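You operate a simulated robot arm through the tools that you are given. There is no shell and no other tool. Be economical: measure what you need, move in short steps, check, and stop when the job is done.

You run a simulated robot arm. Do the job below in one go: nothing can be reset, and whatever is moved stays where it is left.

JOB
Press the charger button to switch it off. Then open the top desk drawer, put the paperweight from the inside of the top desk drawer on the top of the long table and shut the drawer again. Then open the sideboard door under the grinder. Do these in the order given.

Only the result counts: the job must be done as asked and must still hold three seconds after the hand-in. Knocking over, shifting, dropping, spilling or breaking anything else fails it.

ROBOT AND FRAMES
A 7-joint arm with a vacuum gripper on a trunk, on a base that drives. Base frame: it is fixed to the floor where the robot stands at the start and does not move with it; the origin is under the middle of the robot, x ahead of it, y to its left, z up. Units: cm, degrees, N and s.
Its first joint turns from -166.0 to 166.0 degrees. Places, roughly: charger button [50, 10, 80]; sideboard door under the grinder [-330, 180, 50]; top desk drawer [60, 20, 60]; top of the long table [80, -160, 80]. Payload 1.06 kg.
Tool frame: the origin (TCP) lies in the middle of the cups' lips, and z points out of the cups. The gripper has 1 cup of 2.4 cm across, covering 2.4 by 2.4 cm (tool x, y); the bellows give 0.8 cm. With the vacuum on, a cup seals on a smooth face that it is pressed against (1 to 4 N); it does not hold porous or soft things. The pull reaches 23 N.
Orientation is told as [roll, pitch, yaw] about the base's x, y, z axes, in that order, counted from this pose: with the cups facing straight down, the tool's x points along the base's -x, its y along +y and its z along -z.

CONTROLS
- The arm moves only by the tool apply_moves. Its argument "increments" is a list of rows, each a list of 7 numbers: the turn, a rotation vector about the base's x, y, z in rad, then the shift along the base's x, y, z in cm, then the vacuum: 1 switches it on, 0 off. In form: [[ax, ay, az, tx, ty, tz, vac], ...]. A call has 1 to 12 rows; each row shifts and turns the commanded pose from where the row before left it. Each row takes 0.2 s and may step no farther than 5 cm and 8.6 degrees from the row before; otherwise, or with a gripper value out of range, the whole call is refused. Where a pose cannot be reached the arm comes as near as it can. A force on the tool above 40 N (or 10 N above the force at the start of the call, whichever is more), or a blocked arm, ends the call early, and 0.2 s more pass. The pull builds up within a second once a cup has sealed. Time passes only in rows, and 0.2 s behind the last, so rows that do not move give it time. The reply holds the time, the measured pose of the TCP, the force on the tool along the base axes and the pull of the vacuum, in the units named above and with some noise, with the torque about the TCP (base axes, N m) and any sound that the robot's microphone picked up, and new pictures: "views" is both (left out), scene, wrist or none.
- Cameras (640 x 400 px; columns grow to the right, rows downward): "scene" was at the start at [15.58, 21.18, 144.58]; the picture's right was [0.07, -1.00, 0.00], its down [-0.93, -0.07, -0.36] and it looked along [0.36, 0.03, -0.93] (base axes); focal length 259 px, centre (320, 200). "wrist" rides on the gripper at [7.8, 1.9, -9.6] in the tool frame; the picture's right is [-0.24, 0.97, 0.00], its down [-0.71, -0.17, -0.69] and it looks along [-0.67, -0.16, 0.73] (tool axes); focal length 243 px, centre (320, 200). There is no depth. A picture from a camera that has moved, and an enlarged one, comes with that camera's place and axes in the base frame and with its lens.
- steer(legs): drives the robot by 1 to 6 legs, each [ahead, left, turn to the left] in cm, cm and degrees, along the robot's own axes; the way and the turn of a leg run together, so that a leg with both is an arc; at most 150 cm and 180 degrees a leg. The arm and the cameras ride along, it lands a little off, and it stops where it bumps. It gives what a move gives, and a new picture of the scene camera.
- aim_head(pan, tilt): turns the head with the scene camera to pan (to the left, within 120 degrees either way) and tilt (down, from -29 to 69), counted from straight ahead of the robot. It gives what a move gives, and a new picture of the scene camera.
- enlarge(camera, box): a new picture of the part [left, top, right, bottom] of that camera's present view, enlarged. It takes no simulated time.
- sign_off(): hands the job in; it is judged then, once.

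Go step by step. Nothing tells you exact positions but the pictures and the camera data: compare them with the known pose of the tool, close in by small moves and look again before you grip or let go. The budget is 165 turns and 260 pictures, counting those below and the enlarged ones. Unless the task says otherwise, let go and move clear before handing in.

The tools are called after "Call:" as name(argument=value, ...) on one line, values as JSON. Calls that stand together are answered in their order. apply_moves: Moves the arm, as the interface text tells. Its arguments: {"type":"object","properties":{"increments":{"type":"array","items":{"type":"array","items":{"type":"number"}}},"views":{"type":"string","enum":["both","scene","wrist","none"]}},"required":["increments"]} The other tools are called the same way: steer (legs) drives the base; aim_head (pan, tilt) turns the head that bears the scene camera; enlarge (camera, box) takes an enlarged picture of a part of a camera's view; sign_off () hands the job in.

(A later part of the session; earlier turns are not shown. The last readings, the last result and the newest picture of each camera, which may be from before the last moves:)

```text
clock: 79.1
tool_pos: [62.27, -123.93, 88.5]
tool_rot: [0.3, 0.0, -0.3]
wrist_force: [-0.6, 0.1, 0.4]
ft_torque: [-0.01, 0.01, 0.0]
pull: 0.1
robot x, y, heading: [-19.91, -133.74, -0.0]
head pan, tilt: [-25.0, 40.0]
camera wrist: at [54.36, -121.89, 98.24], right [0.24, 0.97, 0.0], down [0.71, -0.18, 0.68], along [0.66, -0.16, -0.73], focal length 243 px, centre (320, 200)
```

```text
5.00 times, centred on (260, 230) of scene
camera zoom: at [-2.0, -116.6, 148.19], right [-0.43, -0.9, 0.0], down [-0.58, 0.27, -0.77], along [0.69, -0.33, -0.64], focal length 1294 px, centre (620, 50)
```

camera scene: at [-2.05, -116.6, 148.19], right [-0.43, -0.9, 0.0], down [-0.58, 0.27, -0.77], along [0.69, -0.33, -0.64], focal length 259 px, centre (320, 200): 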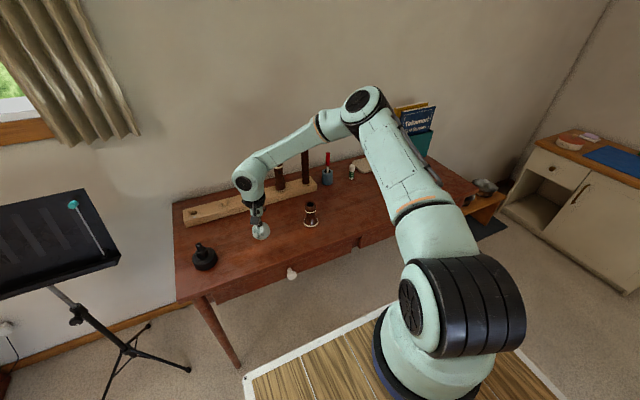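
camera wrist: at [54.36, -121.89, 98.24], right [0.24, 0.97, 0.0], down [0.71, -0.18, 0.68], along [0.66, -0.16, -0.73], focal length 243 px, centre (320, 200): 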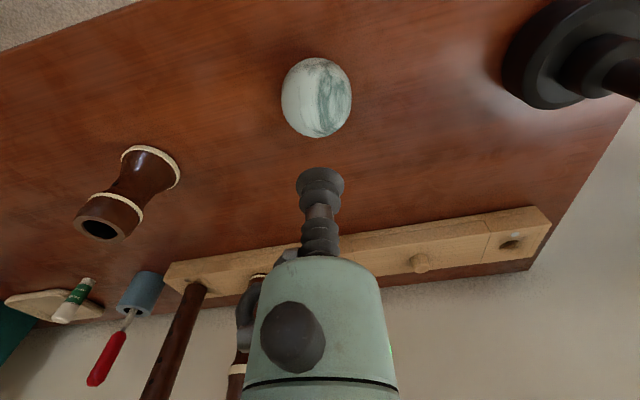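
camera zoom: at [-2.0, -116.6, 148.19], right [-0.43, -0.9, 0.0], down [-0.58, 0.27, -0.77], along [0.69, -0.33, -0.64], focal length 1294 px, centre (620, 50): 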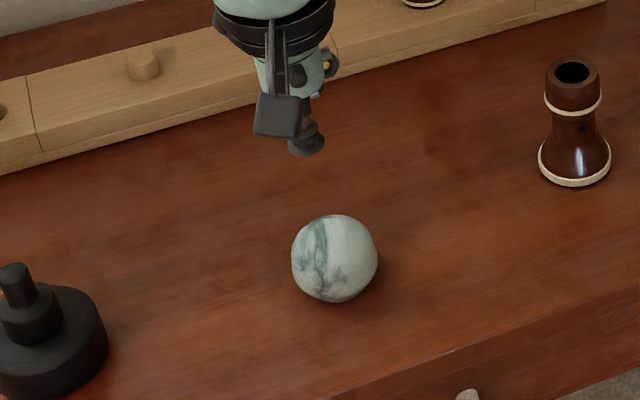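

The stone sits stably on the long table. I retract the arm and drive back toward the drawer.

Call:
apply_moves(increments=[[0, 0, 0, -1, 0, 3.5, 0], [0, 0, 0, -4, 0, 2, 0], [0, 0, 0, -4, 2, 0, 0], [0, 0, 0, -4, 2.5, 0, 0], [0, 0, 0, -4, 2.5, 0, 0], [0, 0, 0, -3, 3, 0, 0], [0, 0, 0, 0, 4, 0, 0], [0, 0, 0, 0, 4, 0, 0]], views="none")

Call:
steer(legs=[[-51, 0, 0], [0, 67, 0], [0, 67, 0]])

Call:
aim_head(pan=0, tilt=45)

```text
clock: 80.9
tool_pos: [42.6, -105.66, 93.51]
tool_rot: [0.3, 0.0, -0.5]
wrist_force: [-0.2, -0.4, -0.7]
ft_torque: [0.04, 0.03, -0.02]
pull: 0.0
robot x, y, heading: [-20.05, -133.56, -0.4]
head pan, tilt: [-25.0, 40.0]
```

```text
clock: 90.5
tool_pos: [-6.84, 29.22, 93.43]
tool_rot: [0.2, 0.1, -0.3]
wrist_force: [-1.1, 0.3, 0.4]
ft_torque: [0.02, 0.01, 0.02]
pull: 0.1
robot x, y, heading: [-69.52, 0.78, -0.2]
head pan, tilt: [-25.0, 40.0]
camera scene: at [-51.44, 18.11, 148.19], right [-0.43, -0.9, 0.0], down [-0.58, 0.27, -0.77], along [0.69, -0.33, -0.64], focal length 259 px, centre (320, 200)
```

scene: 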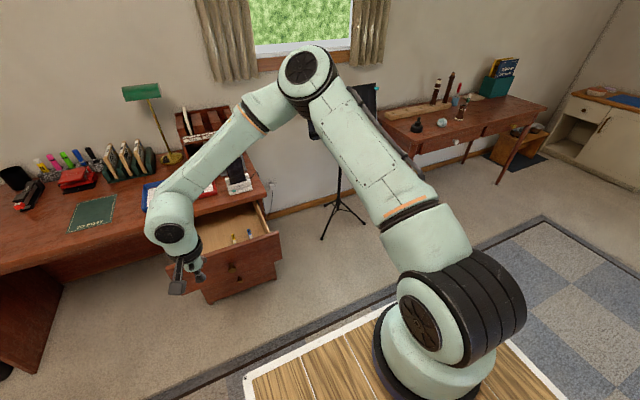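

```text
clock: 91.4
tool_pos: [-7.03, 29.21, 93.53]
tool_rot: [0.3, 0.0, -0.4]
wrist_force: [-0.1, 0.3, -0.2]
ft_torque: [-0.03, 0.02, -0.04]
pull: 0.0
robot x, y, heading: [-69.34, 0.77, -0.4]
head pan, tilt: [0.0, 45.0]
camera scene: at [-50.99, 21.69, 147.47], right [-0.01, -1.0, 0.0], down [-0.71, 0.0, -0.71], along [0.71, 0.0, -0.71], focal length 259 px, centre (320, 200)
```

scene: 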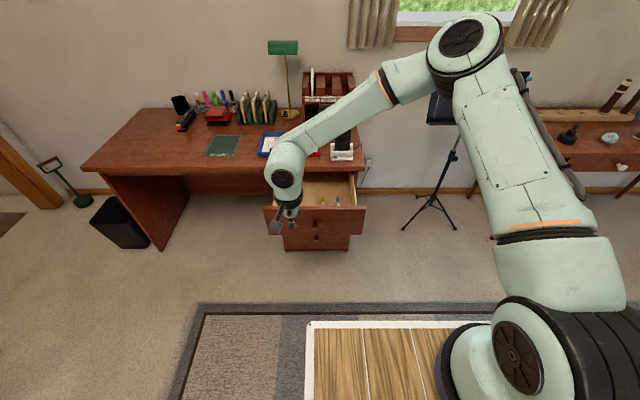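

Now rotate the tool horizontal again while easing forward, then lower.

Call:
apply_moves(increments=[[0, -0.143, 0, 1.4, 0, 0, 0], [0, -0.143, 0, 1.4, 0, 0, 0], [0, -0.143, 0, 1.4, 0, 0, 0], [0, -0.143, 0, 1.4, 0, 0, 0], [0, -0.143, 0, 1.4, 0, 0, 0], [0, -0.143, 0, 1.4, 0, 0, 0], [0, -0.143, 0, 1.4, 0, 0, 0], [0, -0.143, 0, 1.4, 0, 0, 0], [0, -0.143, 0, 1.4, 0, 0, 0], [0, -0.143, 0, 1.4, 0, 0, 0], [0, -0.14, 0, 0, 0, 0, 0]], views="none")

Call:
apply_moves(increments=[[0, 0, 0, 0, 0, -4, 0], [0, 0, 0, 0, 0, -4, 0], [0, 0, 0, 0, 0, -4, 0], [0, 0, 0, 0, 0, -4, 0], [0, 0, 0, 0, 0, -4, 0], [0, 0, 0, 0, 0, -4, 0], [0, 0, 0, 0, 0, -4, 0], [0, 0, 0, 0, 0, -4.5, 0]])

```text
clock: 93.8
tool_pos: [6.93, 29.14, 93.36]
tool_rot: [97.9, -89.7, -97.6]
wrist_force: [0.0, -0.4, 1.0]
ft_torque: [-0.02, -0.01, 0.02]
pull: 0.1
robot x, y, heading: [-69.64, 0.99, -0.3]
head pan, tilt: [0.0, 45.0]
```

```text
clock: 95.6
tool_pos: [7.05, 29.11, 60.97]
tool_rot: [87.6, -89.6, -87.2]
wrist_force: [0.3, -0.3, 0.1]
ft_torque: [0.04, 0.03, -0.03]
pull: 0.1
robot x, y, heading: [-69.25, 0.75, -0.4]
head pan, tilt: [0.0, 45.0]
camera scene: at [-51.0, 21.71, 147.46], right [0.0, -1.0, 0.0], down [-0.71, 0.0, -0.71], along [0.71, 0.0, -0.71], focal length 259 px, centre (320, 200)
camera wrist: at [-2.52, 31.05, 53.26], right [-0.01, 0.97, 0.24], down [-0.68, -0.18, 0.71], along [0.73, -0.16, 0.66], focal length 243 px, centre (320, 200)
```

scene: 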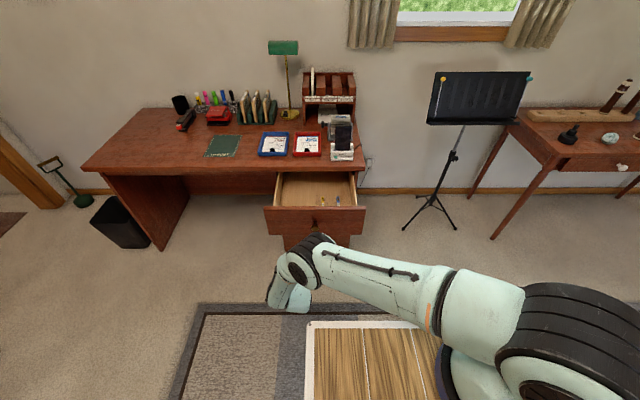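
wrist: 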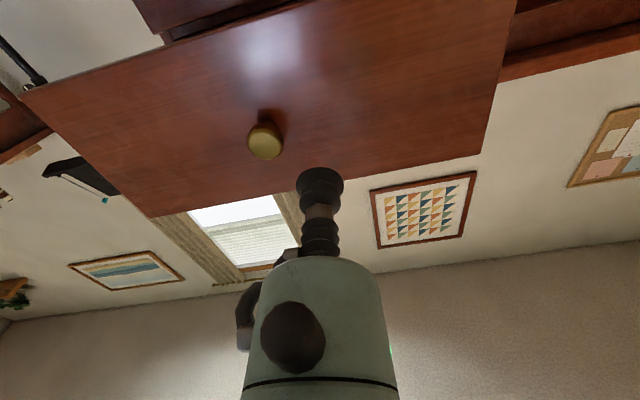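

The cup faces the drawer front beside the knob. I push it shut by driving forward in steps.

Call:
steer(legs=[[13, 0, 0]])

Call:
steer(legs=[[12, 0, 0]])

Call:
steer(legs=[[10, 0, 0]])

```text
clock: 96.8
tool_pos: [19.94, 29.24, 60.95]
tool_rot: [78.2, -89.6, -77.7]
wrist_force: [-0.8, -0.4, 0.2]
ft_torque: [0.03, -0.03, 0.0]
pull: 0.0
robot x, y, heading: [-56.35, 1.1, -0.4]
head pan, tilt: [0.0, 45.0]
camera scene: at [-38.07, 21.69, 147.47], right [0.0, -1.0, 0.0], down [-0.71, 0.0, -0.71], along [0.71, 0.0, -0.71], focal length 259 px, centre (320, 200)
```

scene: 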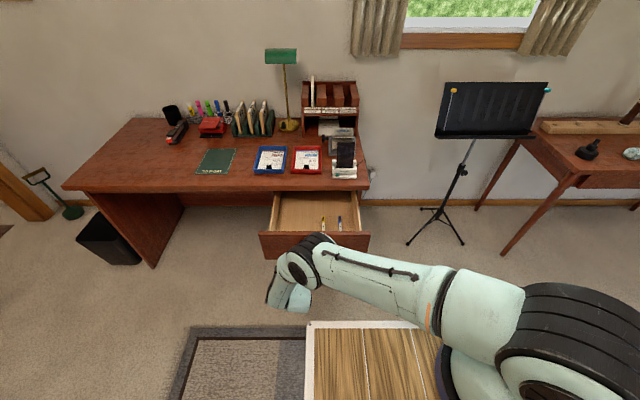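

```text
clock: 98.1
tool_pos: [32.09, 29.1, 61.03]
tool_rot: [78.2, -89.5, -77.7]
wrist_force: [0.2, 0.4, -1.0]
ft_torque: [0.03, -0.03, -0.02]
pull: 0.0
robot x, y, heading: [-43.98, 0.52, -0.4]
head pan, tilt: [0.0, 45.0]
camera scene: at [-25.88, 21.64, 147.47], right [0.0, -1.0, 0.0], down [-0.71, 0.0, -0.71], along [0.71, 0.0, -0.71], focal length 259 px, centre (320, 200)
```

scene: 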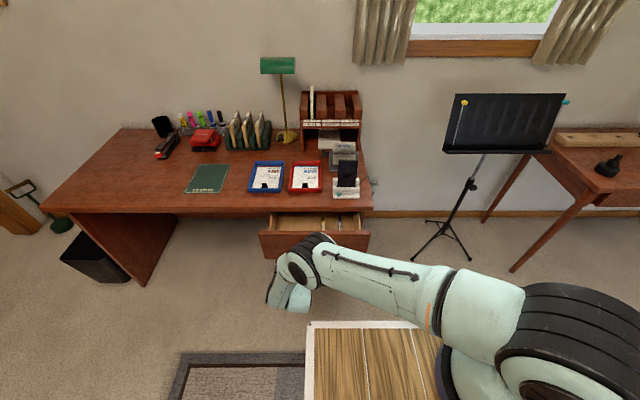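

```text
clock: 99.2
tool_pos: [42.04, 29.09, 61.11]
tool_rot: [78.8, -89.6, -78.4]
wrist_force: [-0.1, 0.3, 0.4]
ft_torque: [0.01, 0.0, 0.0]
pull: 0.1
robot x, y, heading: [-34.16, 0.96, 0.2]
head pan, tilt: [0.0, 45.0]
camera scene: at [-16.12, 21.64, 147.47], right [0.0, -1.0, 0.0], down [-0.71, 0.0, -0.71], along [0.71, 0.0, -0.71], focal length 259 px, centre (320, 200)
```

scene: 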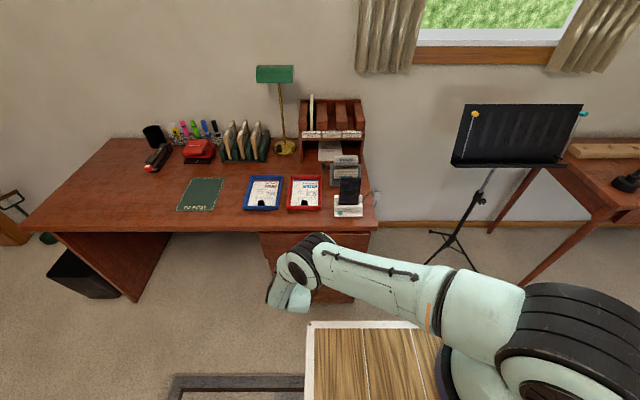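

Call:
steer(legs=[[2.5, 0, 0]])

Call:
steer(legs=[[0.6, 0, 0]])

Call:
apply_moves(increments=[[0, 0, 0, 0, 0, 0, 0]], views="wrist")

```text
clock: 100.0
tool_pos: [44.51, 29.12, 61.02]
tool_rot: [79.2, -89.7, -78.8]
wrist_force: [0.0, 0.1, -0.1]
ft_torque: [0.0, -0.02, -0.01]
pull: 0.0
robot x, y, heading: [-31.71, 0.94, -0.3]
head pan, tilt: [0.0, 45.0]
camera scene: at [-13.58, 21.63, 147.47], right [0.0, -1.0, 0.0], down [-0.71, 0.0, -0.71], along [0.71, 0.0, -0.71], focal length 259 px, centre (320, 200)
```

scene: 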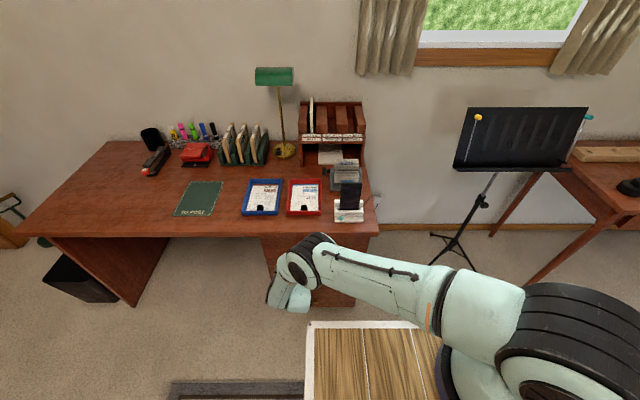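

```text
clock: 100.8
tool_pos: [45.16, 29.14, 60.96]
tool_rot: [79.2, -89.6, -78.8]
wrist_force: [-0.9, 1.0, 0.2]
ft_torque: [0.0, 0.01, -0.05]
pull: 0.2
robot x, y, heading: [-30.99, 1.21, -0.3]
head pan, tilt: [0.0, 45.0]
camera scene: at [-12.97, 21.63, 147.47], right [0.0, -1.0, 0.0], down [-0.71, 0.0, -0.71], along [0.71, 0.0, -0.71], focal length 259 px, centre (320, 200)
```

scene: 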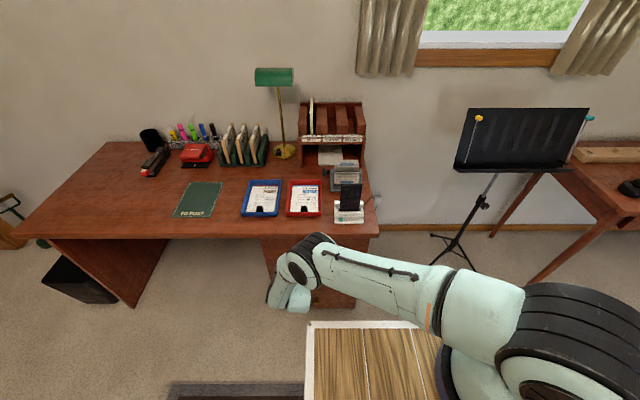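

```text
clock: 101.2
tool_pos: [45.13, 29.15, 61.1]
tool_rot: [80.4, -89.6, -80.0]
wrist_force: [-0.6, -0.8, 0.1]
ft_torque: [-0.04, -0.03, 0.0]
pull: 0.0
robot x, y, heading: [-31.06, 1.06, 0.0]
head pan, tilt: [0.0, 45.0]
camera wrist: at [35.46, 31.05, 53.27], right [-0.01, 0.97, 0.24], down [-0.68, -0.18, 0.71], along [0.73, -0.16, 0.66], focal length 243 px, centre (320, 200)
```

wrist: 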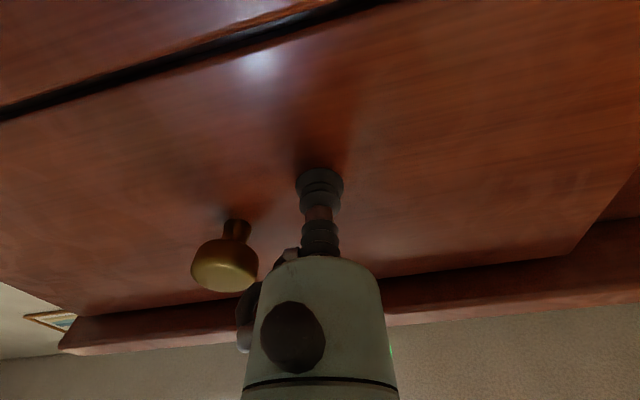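

Call:
steer(legs=[[0.5, 0, 0]])

Call:
apply_moves(increments=[[0, 0, 0, 0, 0, 0, 0]], views="wrist")

```text
clock: 101.9
tool_pos: [45.57, 29.11, 61.11]
tool_rot: [78.1, -89.6, -77.8]
wrist_force: [-3.9, 0.1, 0.6]
ft_torque: [0.0, 0.02, 0.01]
pull: 0.2
robot x, y, heading: [-31.13, 0.9, -0.0]
head pan, tilt: [0.0, 45.0]
camera scene: at [-12.5, 21.63, 147.47], right [0.0, -1.0, 0.0], down [-0.71, 0.0, -0.71], along [0.71, 0.0, -0.71], focal length 259 px, centre (320, 200)
```

scene: 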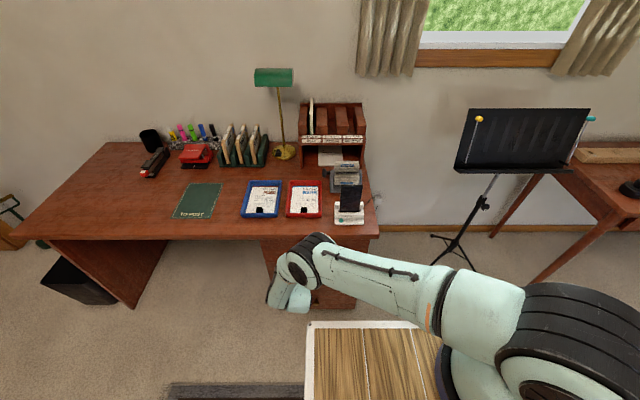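

```text
clock: 102.3
tool_pos: [45.57, 29.17, 61.04]
tool_rot: [77.7, -89.5, -77.3]
wrist_force: [-3.5, -1.2, 1.7]
ft_torque: [-0.04, 0.07, -0.02]
pull: 0.0
robot x, y, heading: [-30.73, 0.96, -0.3]
head pan, tilt: [0.0, 45.0]
camera wrist: at [35.91, 31.05, 53.26], right [-0.01, 0.97, 0.24], down [-0.68, -0.18, 0.71], along [0.73, -0.16, 0.66], focal length 243 px, centre (320, 200)
```

wrist: 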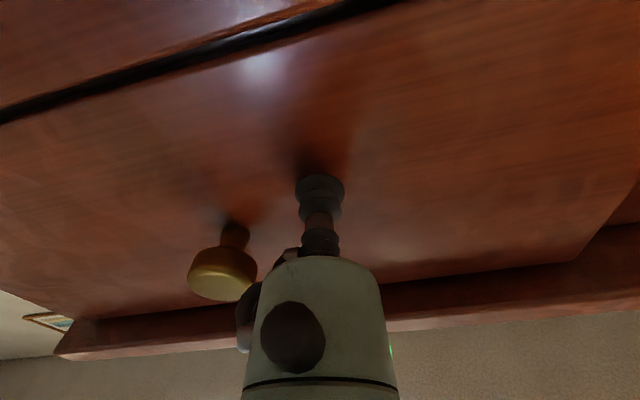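

Call:
steer(legs=[[0.4, 0, 0]])

Call:
steer(legs=[[-12, 0, 0]])

Call:
apply_moves(increments=[[0, 0, 0, 0, 0, 0, 0]], views="wrist")

```text
clock: 103.0
tool_pos: [45.88, 29.07, 61.02]
tool_rot: [72.2, -89.7, -71.8]
wrist_force: [-18.4, 0.2, 4.0]
ft_torque: [0.03, 0.13, 0.03]
pull: 0.1
robot x, y, heading: [-30.3, 0.43, -0.2]
head pan, tilt: [0.0, 45.0]
camera scene: at [-12.16, 21.63, 147.47], right [0.0, -1.0, 0.0], down [-0.71, 0.0, -0.71], along [0.71, 0.0, -0.71], focal length 259 px, centre (320, 200)
```

scene: 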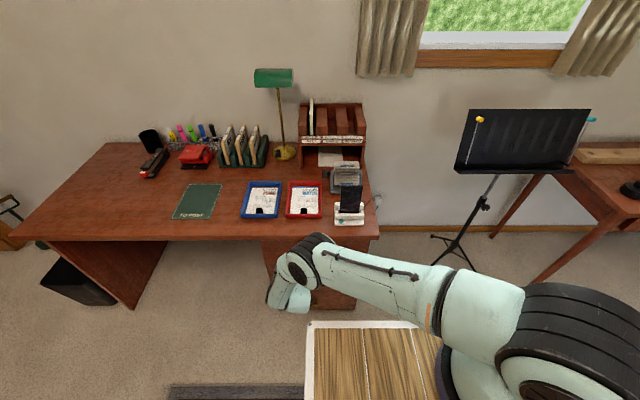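

```text
clock: 104.2
tool_pos: [33.84, 29.43, 60.9]
tool_rot: [68.7, -89.5, -68.0]
wrist_force: [-0.2, -0.4, -0.3]
ft_torque: [0.0, -0.03, 0.03]
pull: 0.2
robot x, y, heading: [-42.23, 0.82, -0.2]
head pan, tilt: [0.0, 45.0]
camera scene: at [-24.09, 21.69, 147.46], right [0.0, -1.0, 0.0], down [-0.71, 0.0, -0.71], along [0.71, 0.0, -0.71], focal length 259 px, centre (320, 200)
```

scene: 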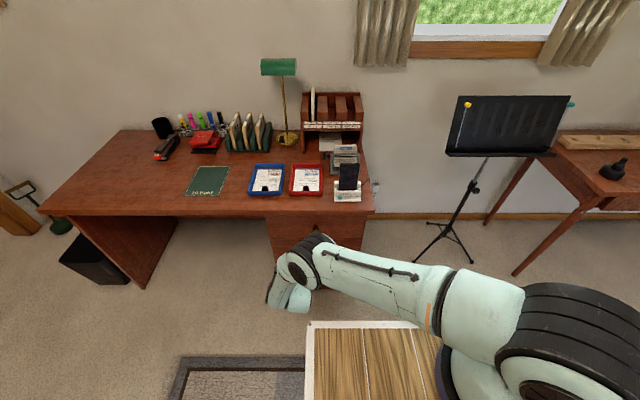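

```text
clock: 104.6
tool_pos: [33.82, 29.41, 61.12]
tool_rot: [70.0, -89.6, -69.3]
wrist_force: [-0.3, -0.1, 0.0]
ft_torque: [-0.03, 0.04, 0.03]
pull: 0.1
robot x, y, heading: [-42.42, 1.09, -0.0]
head pan, tilt: [0.0, 45.0]
camera wrist: at [24.23, 31.27, 53.23], right [-0.01, 0.97, 0.24], down [-0.68, -0.18, 0.71], along [0.73, -0.16, 0.66], focal length 243 px, centre (320, 200)
```

wrist: 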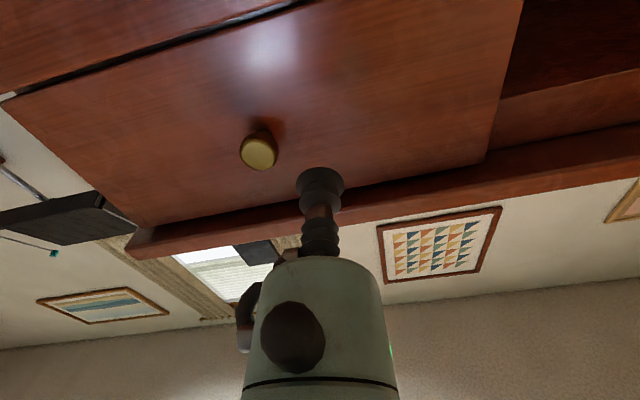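

The drawer is shut flush. I raise and tuck the arm, then look toward the sideboard.

Call:
apply_moves(increments=[[0, 0, 0, 0, 0, 4.5, 0], [0, 0, 0, 0, 0, 4.5, 0], [0, 0, 0, 0, 0, 4.5, 0], [0, 0, 0, 0, 0, 4.5, 0], [0, 0, 0, 0, 0, 4.5, 0], [0, 0, 0, 0, 0, 4.5, 0], [0, 0, 0, 0, 0, 4.5, 0], [0, 0, 0, 0, 0, 4.5, 0], [0, 0, 0, -1, -1, 4.5, 0], [0, 0, 0, -2, -1, 4.5, 0], [0, 0, 0, -3, -1, 3, 0], [0, 0, 0, -3, -1, 3, 0]], views="none")

Call:
steer(legs=[[-40, 20, 0], [0, 0, 90]])

Call:
aim_head(pan=50, tilt=25)

```text
refused: row 10 steps farther than a row can; nothing moved
```

```text
clock: 111.1
tool_pos: [-108.5, 97.62, 60.92]
tool_rot: [68.6, -89.6, 20.5]
wrist_force: [-0.2, -0.1, -0.2]
ft_torque: [-0.03, 0.05, 0.0]
pull: 0.1
robot x, y, heading: [-82.23, 20.84, 88.8]
head pan, tilt: [0.0, 45.0]
camera scene: at [-102.48, 39.14, 147.47], right [1.0, -0.02, 0.0], down [-0.02, -0.71, -0.71], along [0.02, 0.71, -0.71], focal length 259 px, centre (320, 200)
```

scene: 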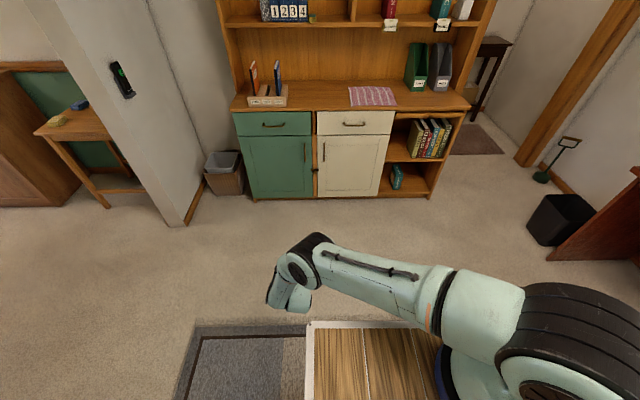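

```text
clock: 112.3
tool_pos: [-108.58, 97.5, 61.09]
tool_rot: [69.0, -89.6, 20.3]
wrist_force: [0.6, -0.3, 0.1]
ft_torque: [0.01, 0.03, -0.05]
pull: 0.0
robot x, y, heading: [-81.87, 21.07, 88.6]
head pan, tilt: [50.0, 25.0]
camera scene: at [-109.58, 37.1, 150.52], right [0.66, 0.75, 0.0], down [0.32, -0.28, -0.91], along [-0.68, 0.6, -0.42], focal length 259 px, centre (320, 200)
```

scene: 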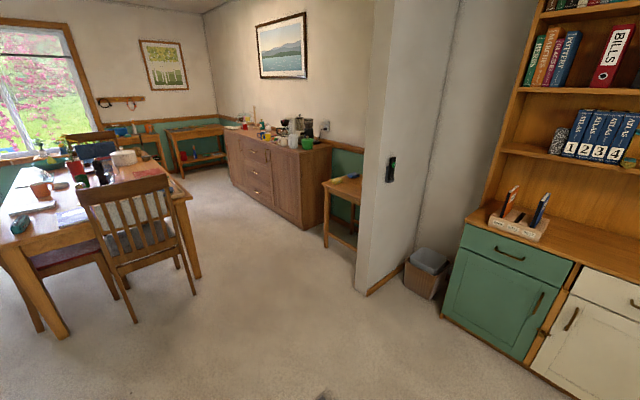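

Luckily that drive was clear, even though the tuck was refused. I now see the sideboard facing -y; let me enlarge to find the grinder.

Call:
enlarge(camera="scene", box=[200, 100, 360, 240])

Call:
apply_moves(increments=[[0, 0, 0, 0, 0, 4.5, 0], [0, 0, 0, 0, 0, 4.5, 0], [0, 0, 0, 0, 0, 4.5, 0], [0, 0, 0, 0, 0, 4.5, 0], [0, 0, 0, 0, 0, 4.5, 0], [0, 0, 0, 0, 0, 4.5, 0], [0, 0, 0, 0, 0, 4.5, 0], [0, 0, 0, 0, 0, 4.5, 0], [0, 0, 0, 1, -2, 4, 0], [0, 0, 0, 1, -2, 4, 0], [0, 0, 0, 1, -3, 3, 0], [0, 0, 0, 1, -3, 3, 0]], views="none")

```text
2.86 times, centred on (280, 170) of scene
camera zoom: at [-109.58, 37.1, 150.52], right [0.66, 0.75, 0.0], down [0.32, -0.28, -0.91], along [-0.68, 0.6, -0.42], focal length 740 px, centre (434, 286)
```

zoom: 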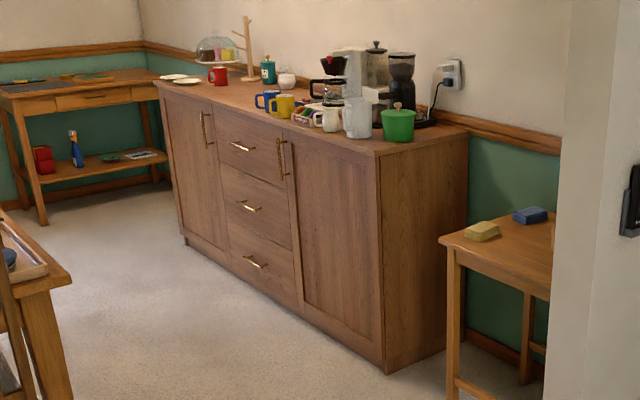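

```text
clock: 114.9
tool_pos: [-104.26, 87.6, 110.82]
tool_rot: [67.1, -89.7, 21.9]
wrist_force: [-0.4, -1.2, 0.2]
ft_torque: [0.0, -0.01, 0.01]
pull: 0.1
robot x, y, heading: [-81.9, 20.62, 88.6]
head pan, tilt: [50.0, 25.0]
```

The grinder stands at the right end, over the right door (hinge on the +x side, handle on its left edge at x≈-368). I turn left, align in the corridor and drive closer.

Call:
steer(legs=[[0, 0, 91.4], [0, -84, 0], [130, 0, 0]])

Call:
aim_head(pan=-40, tilt=35)

Call:
aim_head(pan=25, tilt=35)

```text
clock: 129.5
tool_pos: [-282.51, 72.24, 110.89]
tool_rot: [68.8, -89.7, 114.2]
wrist_force: [-0.5, 0.4, 0.0]
ft_torque: [0.0, 0.01, 0.01]
pull: 0.0
robot x, y, heading: [-217.34, 99.43, -177.2]
head pan, tilt: [50.0, 25.0]
camera scene: at [-231.96, 70.11, 150.52], right [-0.79, 0.61, 0.0], down [0.26, 0.34, -0.91], along [-0.55, -0.72, -0.42], focal length 259 px, centre (320, 200)
```

scene: 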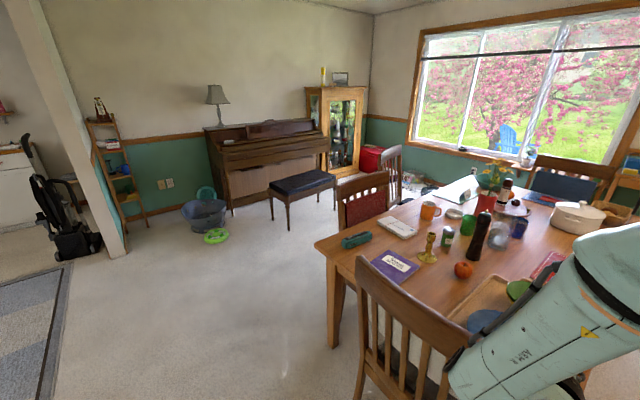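

```text
clock: 131.2
tool_pos: [-282.44, 72.23, 110.94]
tool_rot: [69.2, -89.6, 113.9]
wrist_force: [0.6, 0.6, -0.3]
ft_torque: [0.0, -0.03, 0.0]
pull: 0.1
robot x, y, heading: [-217.32, 98.84, -177.5]
head pan, tilt: [-40.0, 35.0]
camera scene: at [-233.33, 82.78, 148.95], right [0.61, 0.79, 0.0], down [0.46, -0.35, -0.82], along [-0.65, 0.5, -0.57], focal length 259 px, centre (320, 200)
```

scene: 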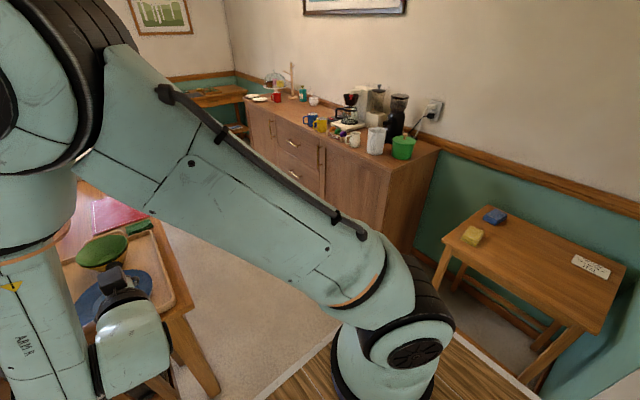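

```text
clock: 132.5
tool_pos: [-282.54, 72.15, 110.84]
tool_rot: [69.0, -89.6, 114.3]
wrist_force: [-0.8, -0.7, -0.1]
ft_torque: [0.01, 0.02, -0.02]
pull: 0.1
robot x, y, heading: [-216.81, 98.89, -177.4]
head pan, tilt: [25.0, 35.0]
camera scene: at [-234.16, 73.36, 148.95], right [-0.46, 0.89, 0.0], down [0.51, 0.26, -0.82], along [-0.73, -0.38, -0.57], focal length 259 px, centre (320, 200)
```

scene: 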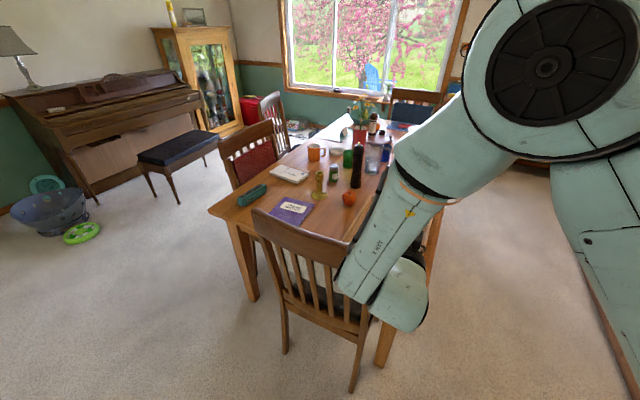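

I swing the tool to the robot's right (pointing +y) up high before driving into the corridor, away from the dining table.

Call:
apply_moves(increments=[[0, 0, 0, 0, 4.8, 1, 0], [0, 0, 0, 0, 4.8, 1, 0], [0, 0, -0.14, 0, 4.8, 0.5, 0], [0, 0, -0.14, 0, 4.8, 0.5, 0], [0, 0, -0.14, 0, 4.8, 0, 0], [0, 0, -0.14, 0, 4.8, 0, 0], [0, 0, -0.14, 0, 4.8, 0, 0], [0, 0, -0.14, 0, 4.8, 0, 0], [0, 0, -0.14, 0, 4.8, 0, 0], [0, 0, -0.14, 0, 4.8, 0, 0], [0, 0, -0.14, 0, 4.8, 0, 0], [0, 0, -0.14, 0, 4.8, 0, 0]], views="none")

Call:
apply_moves(increments=[[0, 0, -0.1, 1, 4, 0, 0], [0, 0, -0.02, 1, 4, 0, 0]], views="both")

```text
clock: 135.1
tool_pos: [-282.67, 129.82, 113.86]
tool_rot: [66.8, -89.6, 36.0]
wrist_force: [-0.7, 0.3, 0.1]
ft_torque: [0.0, 0.0, 0.03]
pull: 0.0
robot x, y, heading: [-217.13, 98.99, -177.3]
head pan, tilt: [25.0, 35.0]
```

```text
clock: 135.7
tool_pos: [-280.83, 138.04, 113.66]
tool_rot: [64.6, -89.7, 31.4]
wrist_force: [-0.3, 0.0, 0.9]
ft_torque: [0.01, -0.01, 0.02]
pull: 0.0
robot x, y, heading: [-217.08, 99.02, -177.6]
head pan, tilt: [25.0, 35.0]
camera scene: at [-234.13, 73.32, 148.94], right [-0.46, 0.89, 0.0], down [0.51, 0.27, -0.82], along [-0.73, -0.38, -0.57], focal length 259 px, centre (320, 200)
camera wrist: at [-281.86, 128.3, 105.93], right [-0.97, -0.1, 0.24], down [0.25, -0.66, 0.71], along [0.09, 0.74, 0.66], focal length 243 px, centre (320, 200)
```

scene: 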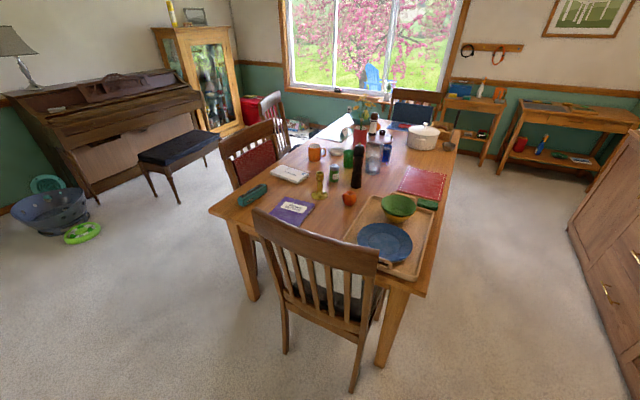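
wrist: 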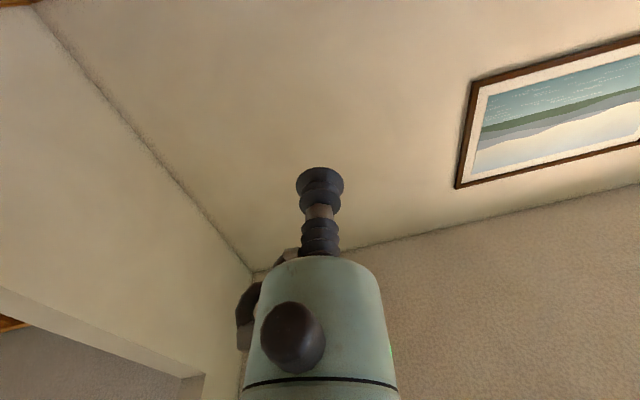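

The table edge is at y≈82, so the corridor is ~104 wide. I straighten, shift right 13 and go ahead 55.

Call:
steer(legs=[[0, 0, -2.6], [0, -13, 0], [55, 0, 0]])

Call:
aim_head(pan=-60, tilt=45)

```text
clock: 140.2
tool_pos: [-335.87, 153.12, 113.7]
tool_rot: [68.4, -89.6, 25.4]
wrist_force: [-0.2, -0.7, -0.3]
ft_torque: [0.01, 0.01, -0.01]
pull: 0.0
robot x, y, heading: [-273.76, 112.21, -179.5]
head pan, tilt: [25.0, 35.0]
camera scene: at [-291.66, 86.86, 148.95], right [-0.43, 0.9, 0.0], down [0.52, 0.25, -0.82], along [-0.74, -0.35, -0.57], focal length 259 px, centre (320, 200)
```

scene: 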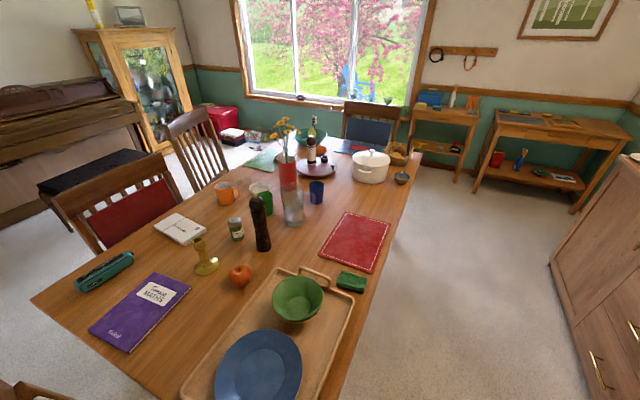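

```text
clock: 141.8
tool_pos: [-335.91, 153.25, 113.8]
tool_rot: [68.5, -89.5, 25.4]
wrist_force: [0.5, -0.8, 0.7]
ft_torque: [-0.01, -0.02, 0.01]
pull: 0.0
robot x, y, heading: [-273.99, 111.81, -179.5]
head pan, tilt: [-60.0, 45.0]
camera scene: at [-287.81, 97.64, 147.47], right [0.86, 0.51, 0.0], down [0.36, -0.61, -0.71], along [-0.36, 0.61, -0.71], focal length 259 px, centre (320, 200)
```

scene: 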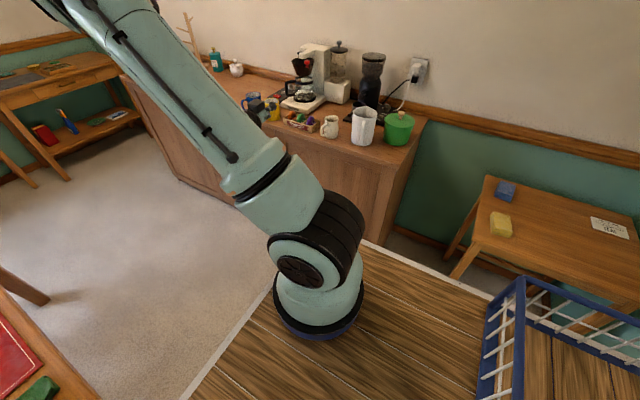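

Call:
aim_head(pan=-20, tilt=40)

Call:
aim_head(pan=-95, tilt=40)

```text
clock: 142.9
tool_pos: [-335.99, 153.16, 113.63]
tool_rot: [68.4, -89.6, 25.6]
wrist_force: [0.8, -0.2, -0.3]
ft_torque: [-0.06, 0.01, 0.0]
pull: 0.0
robot x, y, heading: [-273.85, 111.94, -179.4]
head pan, tilt: [-20.0, 40.0]
camera scene: at [-291.7, 93.49, 148.19], right [0.34, 0.94, 0.0], down [0.61, -0.22, -0.77], along [-0.72, 0.26, -0.64], focal length 259 px, centre (320, 200)
```

scene: 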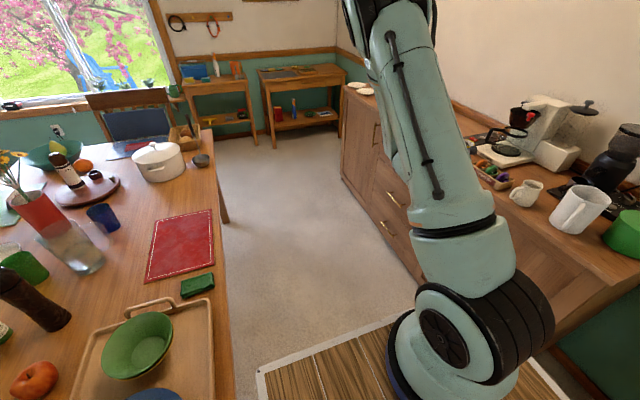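

```text
clock: 144.4
tool_pos: [-335.93, 153.14, 113.6]
tool_rot: [68.3, -89.6, 25.6]
wrist_force: [0.0, 0.3, -0.5]
ft_torque: [-0.03, 0.04, 0.0]
pull: 0.1
robot x, y, heading: [-273.73, 111.76, -179.5]
head pan, tilt: [-95.0, 40.0]
camera scene: at [-283.02, 99.11, 148.19], right [1.0, -0.08, 0.0], down [-0.05, -0.64, -0.77], along [0.06, 0.76, -0.64], focal length 259 px, centre (320, 200)
```

scene: 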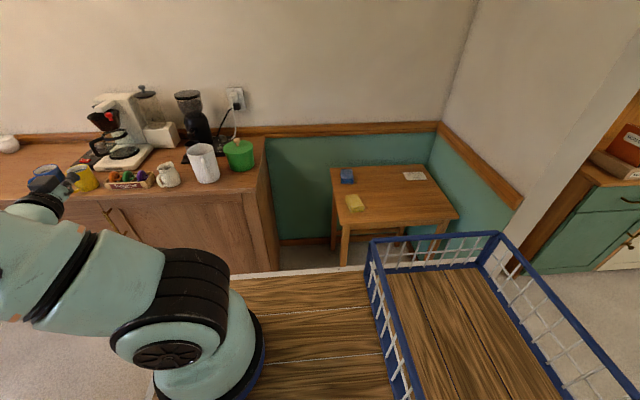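

Good view: the grinder is over the right door, handle at its left edge. I drive 18 cm ahead and lower the horizontal tool in front of the door.

Call:
steer(legs=[[18, 0, 0]])

Call:
apply_moves(increments=[[0, 0, -0.068, 0, 0, -4, 0], [0, 0, 0, 0, 0, -4.5, 0], [0, 0, 0, 0, 0, -4.5, 0], [0, 0, 0, 0, 0, -4.5, 0], [0, 0, 0, 0, 0, -4.5, 0], [0, 0, 0, 0, 0, -4.5, 0], [0, 0, 0, 0, 0, -4.5, 0], [0, 0, 0, 0, 0, -4.5, 0], [0, 0, 0, 0, 0, -4.5, 0], [0, 0, 0, 0, 0, -4.5, 0]], views="both")

```text
clock: 145.9
tool_pos: [-354.42, 152.92, 113.61]
tool_rot: [68.0, -89.6, 26.0]
wrist_force: [0.8, 0.5, -0.2]
ft_torque: [0.01, -0.01, -0.01]
pull: 0.1
robot x, y, heading: [-292.16, 111.96, -179.7]
head pan, tilt: [-95.0, 40.0]
camera scene: at [-301.33, 98.97, 148.19], right [1.0, -0.08, 0.0], down [-0.05, -0.64, -0.77], along [0.06, 0.76, -0.64], focal length 259 px, centre (320, 200)
```

scene: 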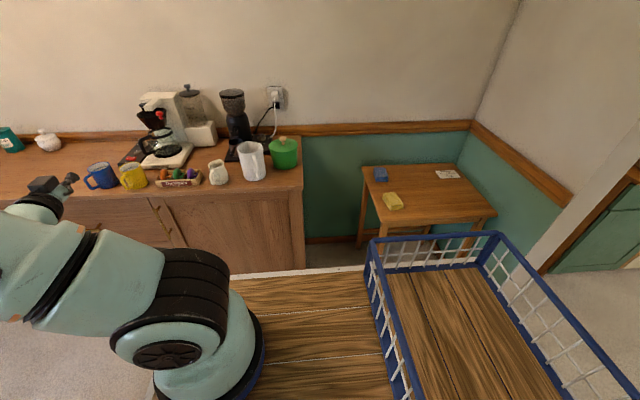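

```text
clock: 148.1
tool_pos: [-354.69, 152.98, 69.2]
tool_rot: [73.4, -89.7, 16.7]
wrist_force: [-1.0, 0.4, -0.3]
ft_torque: [-0.01, 0.04, 0.01]
pull: 0.0
robot x, y, heading: [-292.24, 112.07, -179.6]
head pan, tilt: [-95.0, 40.0]
camera scene: at [-301.32, 98.96, 148.19], right [1.0, -0.08, 0.0], down [-0.05, -0.64, -0.77], along [0.06, 0.76, -0.64], focal length 259 px, centre (320, 200)
camera wrist: at [-356.75, 143.46, 61.47], right [-0.97, 0.0, 0.24], down [0.18, -0.68, 0.71], along [0.17, 0.73, 0.66], focal length 243 px, centre (320, 200)
```

scene: 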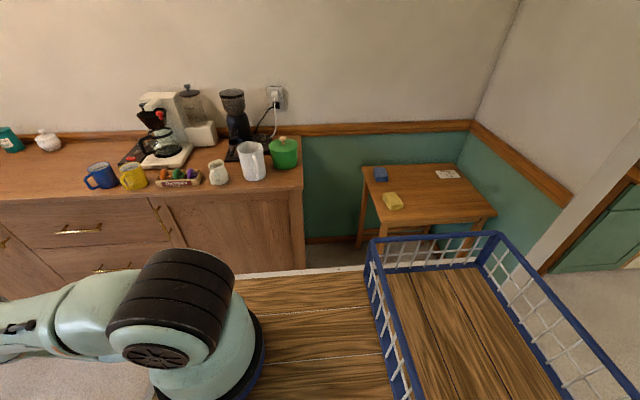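
wrist: 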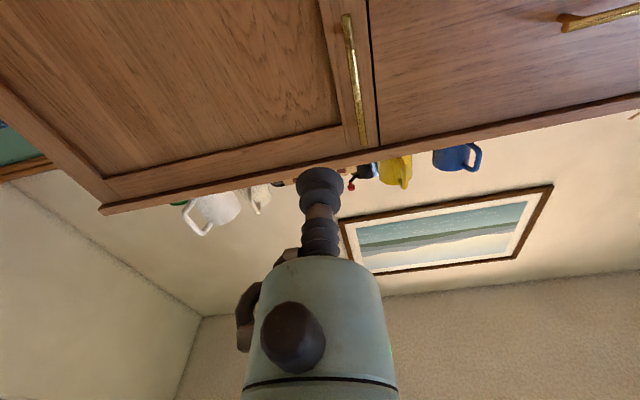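

Excellent view: door spans x≈-361.5 to -305, handle at x≈-358.7 (z 65–82), face at y≈180. I'll suck on the panel at (-349, z 63).

Call:
apply_moves(increments=[[0, 0, 0, 3, 0, -3, 0], [0, 0, 0, 2.5, 0, -3, 0], [0, 0, 0, 0, 4.5, 0, 0], [0, 0, 0, 0, 4.5, 0, 0], [0, 0, 0, 0, 4.5, 0, 0], [0, 0, 0, 0, 4.5, 0, 0]], views="wrist")

```text
clock: 149.5
tool_pos: [-348.97, 171.1, 63.15]
tool_rot: [65.2, -89.6, 24.9]
wrist_force: [-0.4, -0.2, 0.2]
ft_torque: [0.01, 0.01, -0.02]
pull: 0.0
robot x, y, heading: [-292.43, 111.56, -179.7]
head pan, tilt: [-95.0, 40.0]
camera wrist: at [-350.93, 161.63, 55.46], right [-0.97, 0.0, 0.24], down [0.18, -0.68, 0.71], along [0.16, 0.73, 0.66], focal length 243 px, centre (320, 200)
```

wrist: 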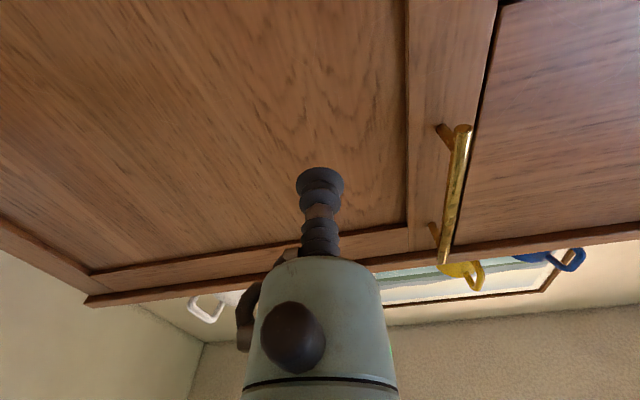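

Call:
apply_moves(increments=[[0, 0, 0, 0, 4, 0, 1], [0, 0, 0, 0, 2.5, 0, 1], [0, 0, 0, 0, 1, 0, 1], [0, 0, 0, 0, 0.5, 0, 1], [0, 0, 0, 0, 0, 0, 1]], views="wrist")

```text
clock: 150.7
tool_pos: [-348.8, 179.06, 63.18]
tool_rot: [65.6, -89.6, 24.4]
wrist_force: [0.0, 0.7, -0.2]
ft_torque: [-0.02, -0.01, 0.02]
pull: 0.1
robot x, y, heading: [-292.0, 111.74, -179.5]
head pan, tilt: [-95.0, 40.0]
camera wrist: at [-350.87, 169.48, 55.4], right [-0.97, 0.0, 0.24], down [0.18, -0.68, 0.71], along [0.16, 0.73, 0.66], focal length 243 px, centre (320, 200)
```

wrist: 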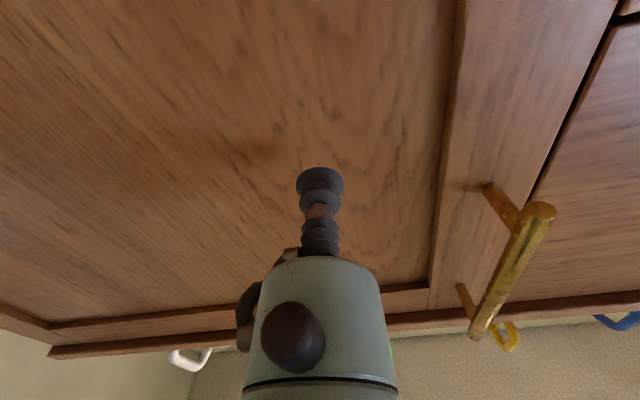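

Call:
apply_moves(increments=[[0, 0, 0, 0, 0.7, 0, 1], [0, 0, 0, 0, 0.5, 0, 1], [0, 0, 0, 0, 0.4, 0, 1], [0, 0, 0, 0, 0, 0, 1]], views="wrist")

```text
clock: 151.7
tool_pos: [-348.75, 180.55, 63.06]
tool_rot: [65.6, -89.7, 24.3]
wrist_force: [0.3, -0.2, -0.2]
ft_torque: [0.0, -0.02, 0.03]
pull: 0.1
robot x, y, heading: [-292.2, 111.55, -179.5]
head pan, tilt: [-95.0, 40.0]
camera wrist: at [-350.74, 170.98, 55.34], right [-0.97, 0.0, 0.24], down [0.18, -0.68, 0.71], along [0.16, 0.73, 0.66], focal length 243 px, centre (320, 200)
```

wrist: 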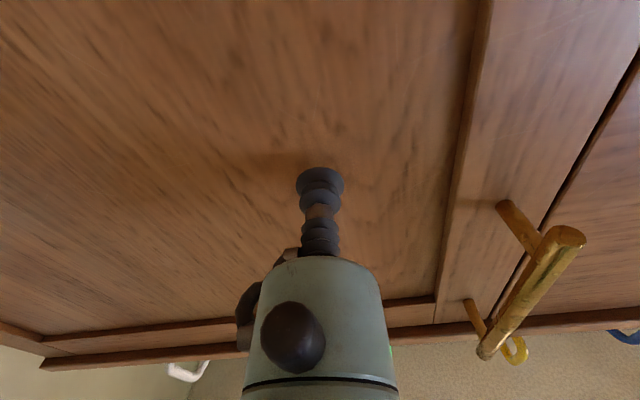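

Call:
apply_moves(increments=[[0, 0, 0, 0, 0.5, 0, 1], [0, 0, 0, 0, 0.5, 0, 1], [0, 0, 0, 0, 0, 0, 1]], views="none")

Call:
apply_moves(increments=[[0, 0, 0, 0, 0.4, 0, 1], [0, 0, 0, 0, 0.4, 0, 1], [0, 0, 0, 0, 0, 0, 1]], views="wrist")

```text
clock: 152.5
tool_pos: [-348.68, 181.59, 63.19]
tool_rot: [76.9, -89.6, 13.2]
wrist_force: [5.6, -14.5, 10.7]
ft_torque: [-0.14, 0.1, 0.01]
pull: 23.0
robot x, y, heading: [-292.47, 111.71, -179.8]
head pan, tilt: [-95.0, 40.0]
```

```text
clock: 153.0
tool_pos: [-348.81, 181.87, 63.13]
tool_rot: [78.0, -89.6, 12.0]
wrist_force: [7.8, -19.4, 16.2]
ft_torque: [-0.3, -0.06, 0.05]
pull: 23.4
robot x, y, heading: [-292.67, 111.69, -179.6]
head pan, tilt: [-95.0, 40.0]
stopped in row 2: the force on the tool passed its limit (the readings are from after the stop); the commanded pose is now the measured one
camera wrist: at [-350.8, 172.37, 55.37], right [-0.97, 0.0, 0.24], down [0.18, -0.68, 0.71], along [0.17, 0.73, 0.66], focal length 243 px, centre (320, 200)
```

wrist: 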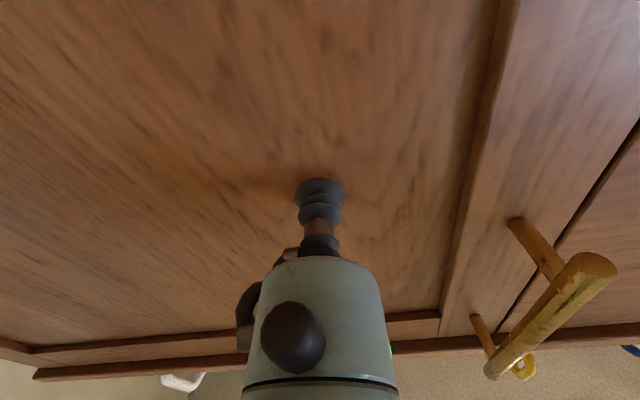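

Sealed with full pull. I begin the opening arc around the hinge at x≈-305 in small rotating steps.

Call:
apply_moves(increments=[[0, 0, 0, 0, -0.4, 0, 1], [0, 0, 0.03, 0.02, -1.3, 0, 1], [0, 0, 0.05, 0.12, -2.2, 0, 1], [0, 0, 0.05, 0.23, -2.2, 0, 1]], views="wrist")

```text
clock: 154.0
tool_pos: [-348.51, 176.06, 63.05]
tool_rot: [46.5, -89.6, 50.9]
wrist_force: [-0.5, 1.3, 1.5]
ft_torque: [-0.11, -0.05, -0.06]
pull: 22.7
robot x, y, heading: [-292.34, 111.68, -179.6]
head pan, tilt: [-95.0, 40.0]
camera wrist: at [-349.27, 166.28, 55.35], right [-0.96, -0.13, 0.24], down [0.26, -0.65, 0.71], along [0.07, 0.75, 0.66], focal length 243 px, centre (320, 200)
```

wrist: 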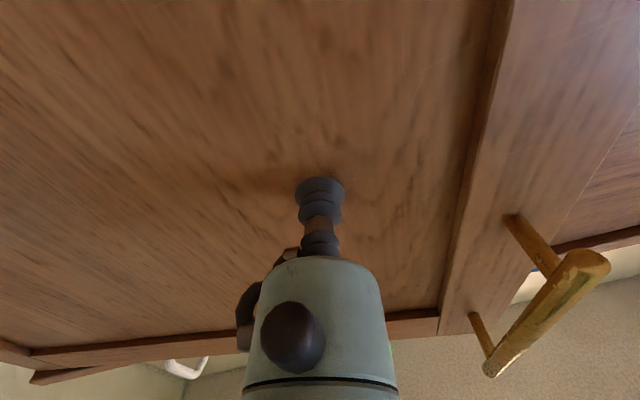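

The door is moving with low force. I continue the arc.

Call:
apply_moves(increments=[[0, 0, 0.05, 0.34, -2.17, 0, 1], [0, 0, 0.05, 0.45, -2.15, 0, 1], [0, 0, 0.05, 0.555, -2.13, 0, 1], [0, 0, 0.05, 0.66, -2.1, 0, 1]], views="both")

```text
clock: 155.0
tool_pos: [-346.43, 167.41, 63.11]
tool_rot: [48.1, -89.6, 60.8]
wrist_force: [-10.7, -2.4, -5.7]
ft_torque: [0.0, 0.07, -0.28]
pull: 23.4
robot x, y, heading: [-292.28, 111.52, -179.6]
head pan, tilt: [-95.0, 40.0]
camera scene: at [-301.37, 98.96, 148.19], right [1.0, -0.08, 0.0], down [-0.05, -0.64, -0.77], along [0.06, 0.76, -0.64], focal length 259 px, centre (320, 200)
camera wrist: at [-345.16, 157.65, 55.34], right [-0.92, -0.31, 0.24], down [0.39, -0.59, 0.71], along [-0.08, 0.75, 0.66], focal length 243 px, centre (320, 200)
```

scene: 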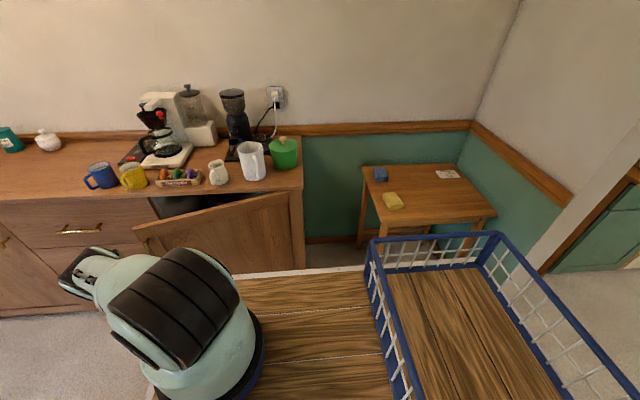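
wrist: 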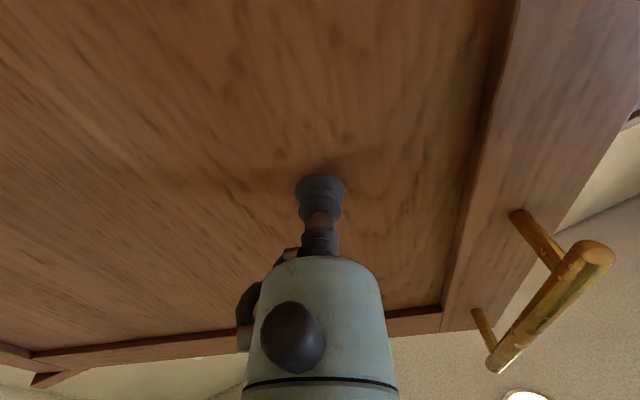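

Door is ~19° open with a slight side load; I trim the path and continue a bit before re-positioning the base.

Call:
apply_moves(increments=[[0, 0, 0.03, 0.3, -1.25, 0, 1], [0, 0, 0.05, 0.72, -2.06, 0, 1], [0, 0, 0.05, 0.82, -2.02, 0, 1]], views="both")

```text
clock: 155.8
tool_pos: [-344.61, 162.06, 62.84]
tool_rot: [54.3, -89.5, 62.0]
wrist_force: [5.9, 2.7, 6.5]
ft_torque: [-0.02, -0.19, 0.0]
pull: 22.7
robot x, y, heading: [-292.5, 111.81, -179.6]
head pan, tilt: [-95.0, 40.0]
camera scene: at [-301.28, 98.95, 148.19], right [1.0, -0.08, 0.0], down [-0.05, -0.64, -0.77], along [0.06, 0.76, -0.64], focal length 259 px, centre (320, 200)
camera wrist: at [-342.08, 152.76, 55.2], right [-0.87, -0.43, 0.24], down [0.46, -0.53, 0.71], along [-0.18, 0.73, 0.66], focal length 243 px, centre (320, 200)
```

scene: 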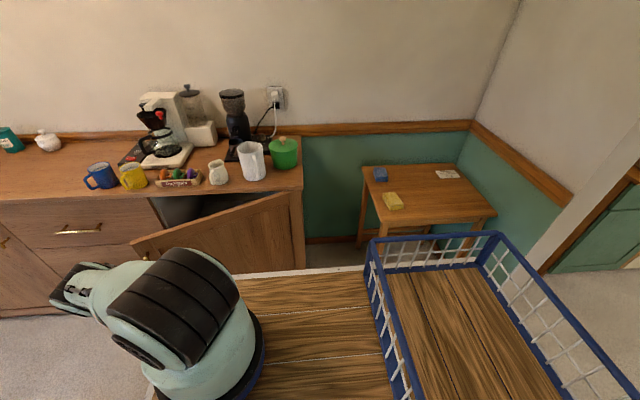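
wrist: 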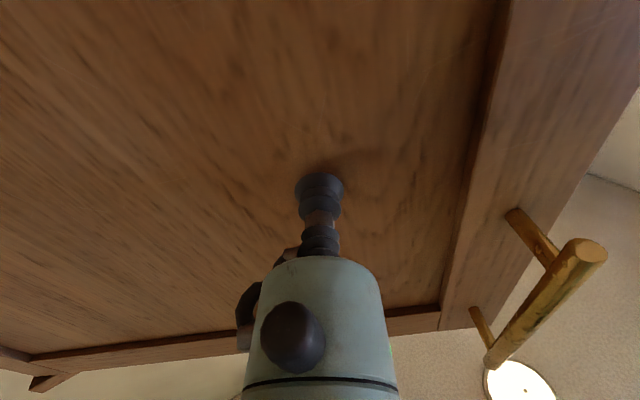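

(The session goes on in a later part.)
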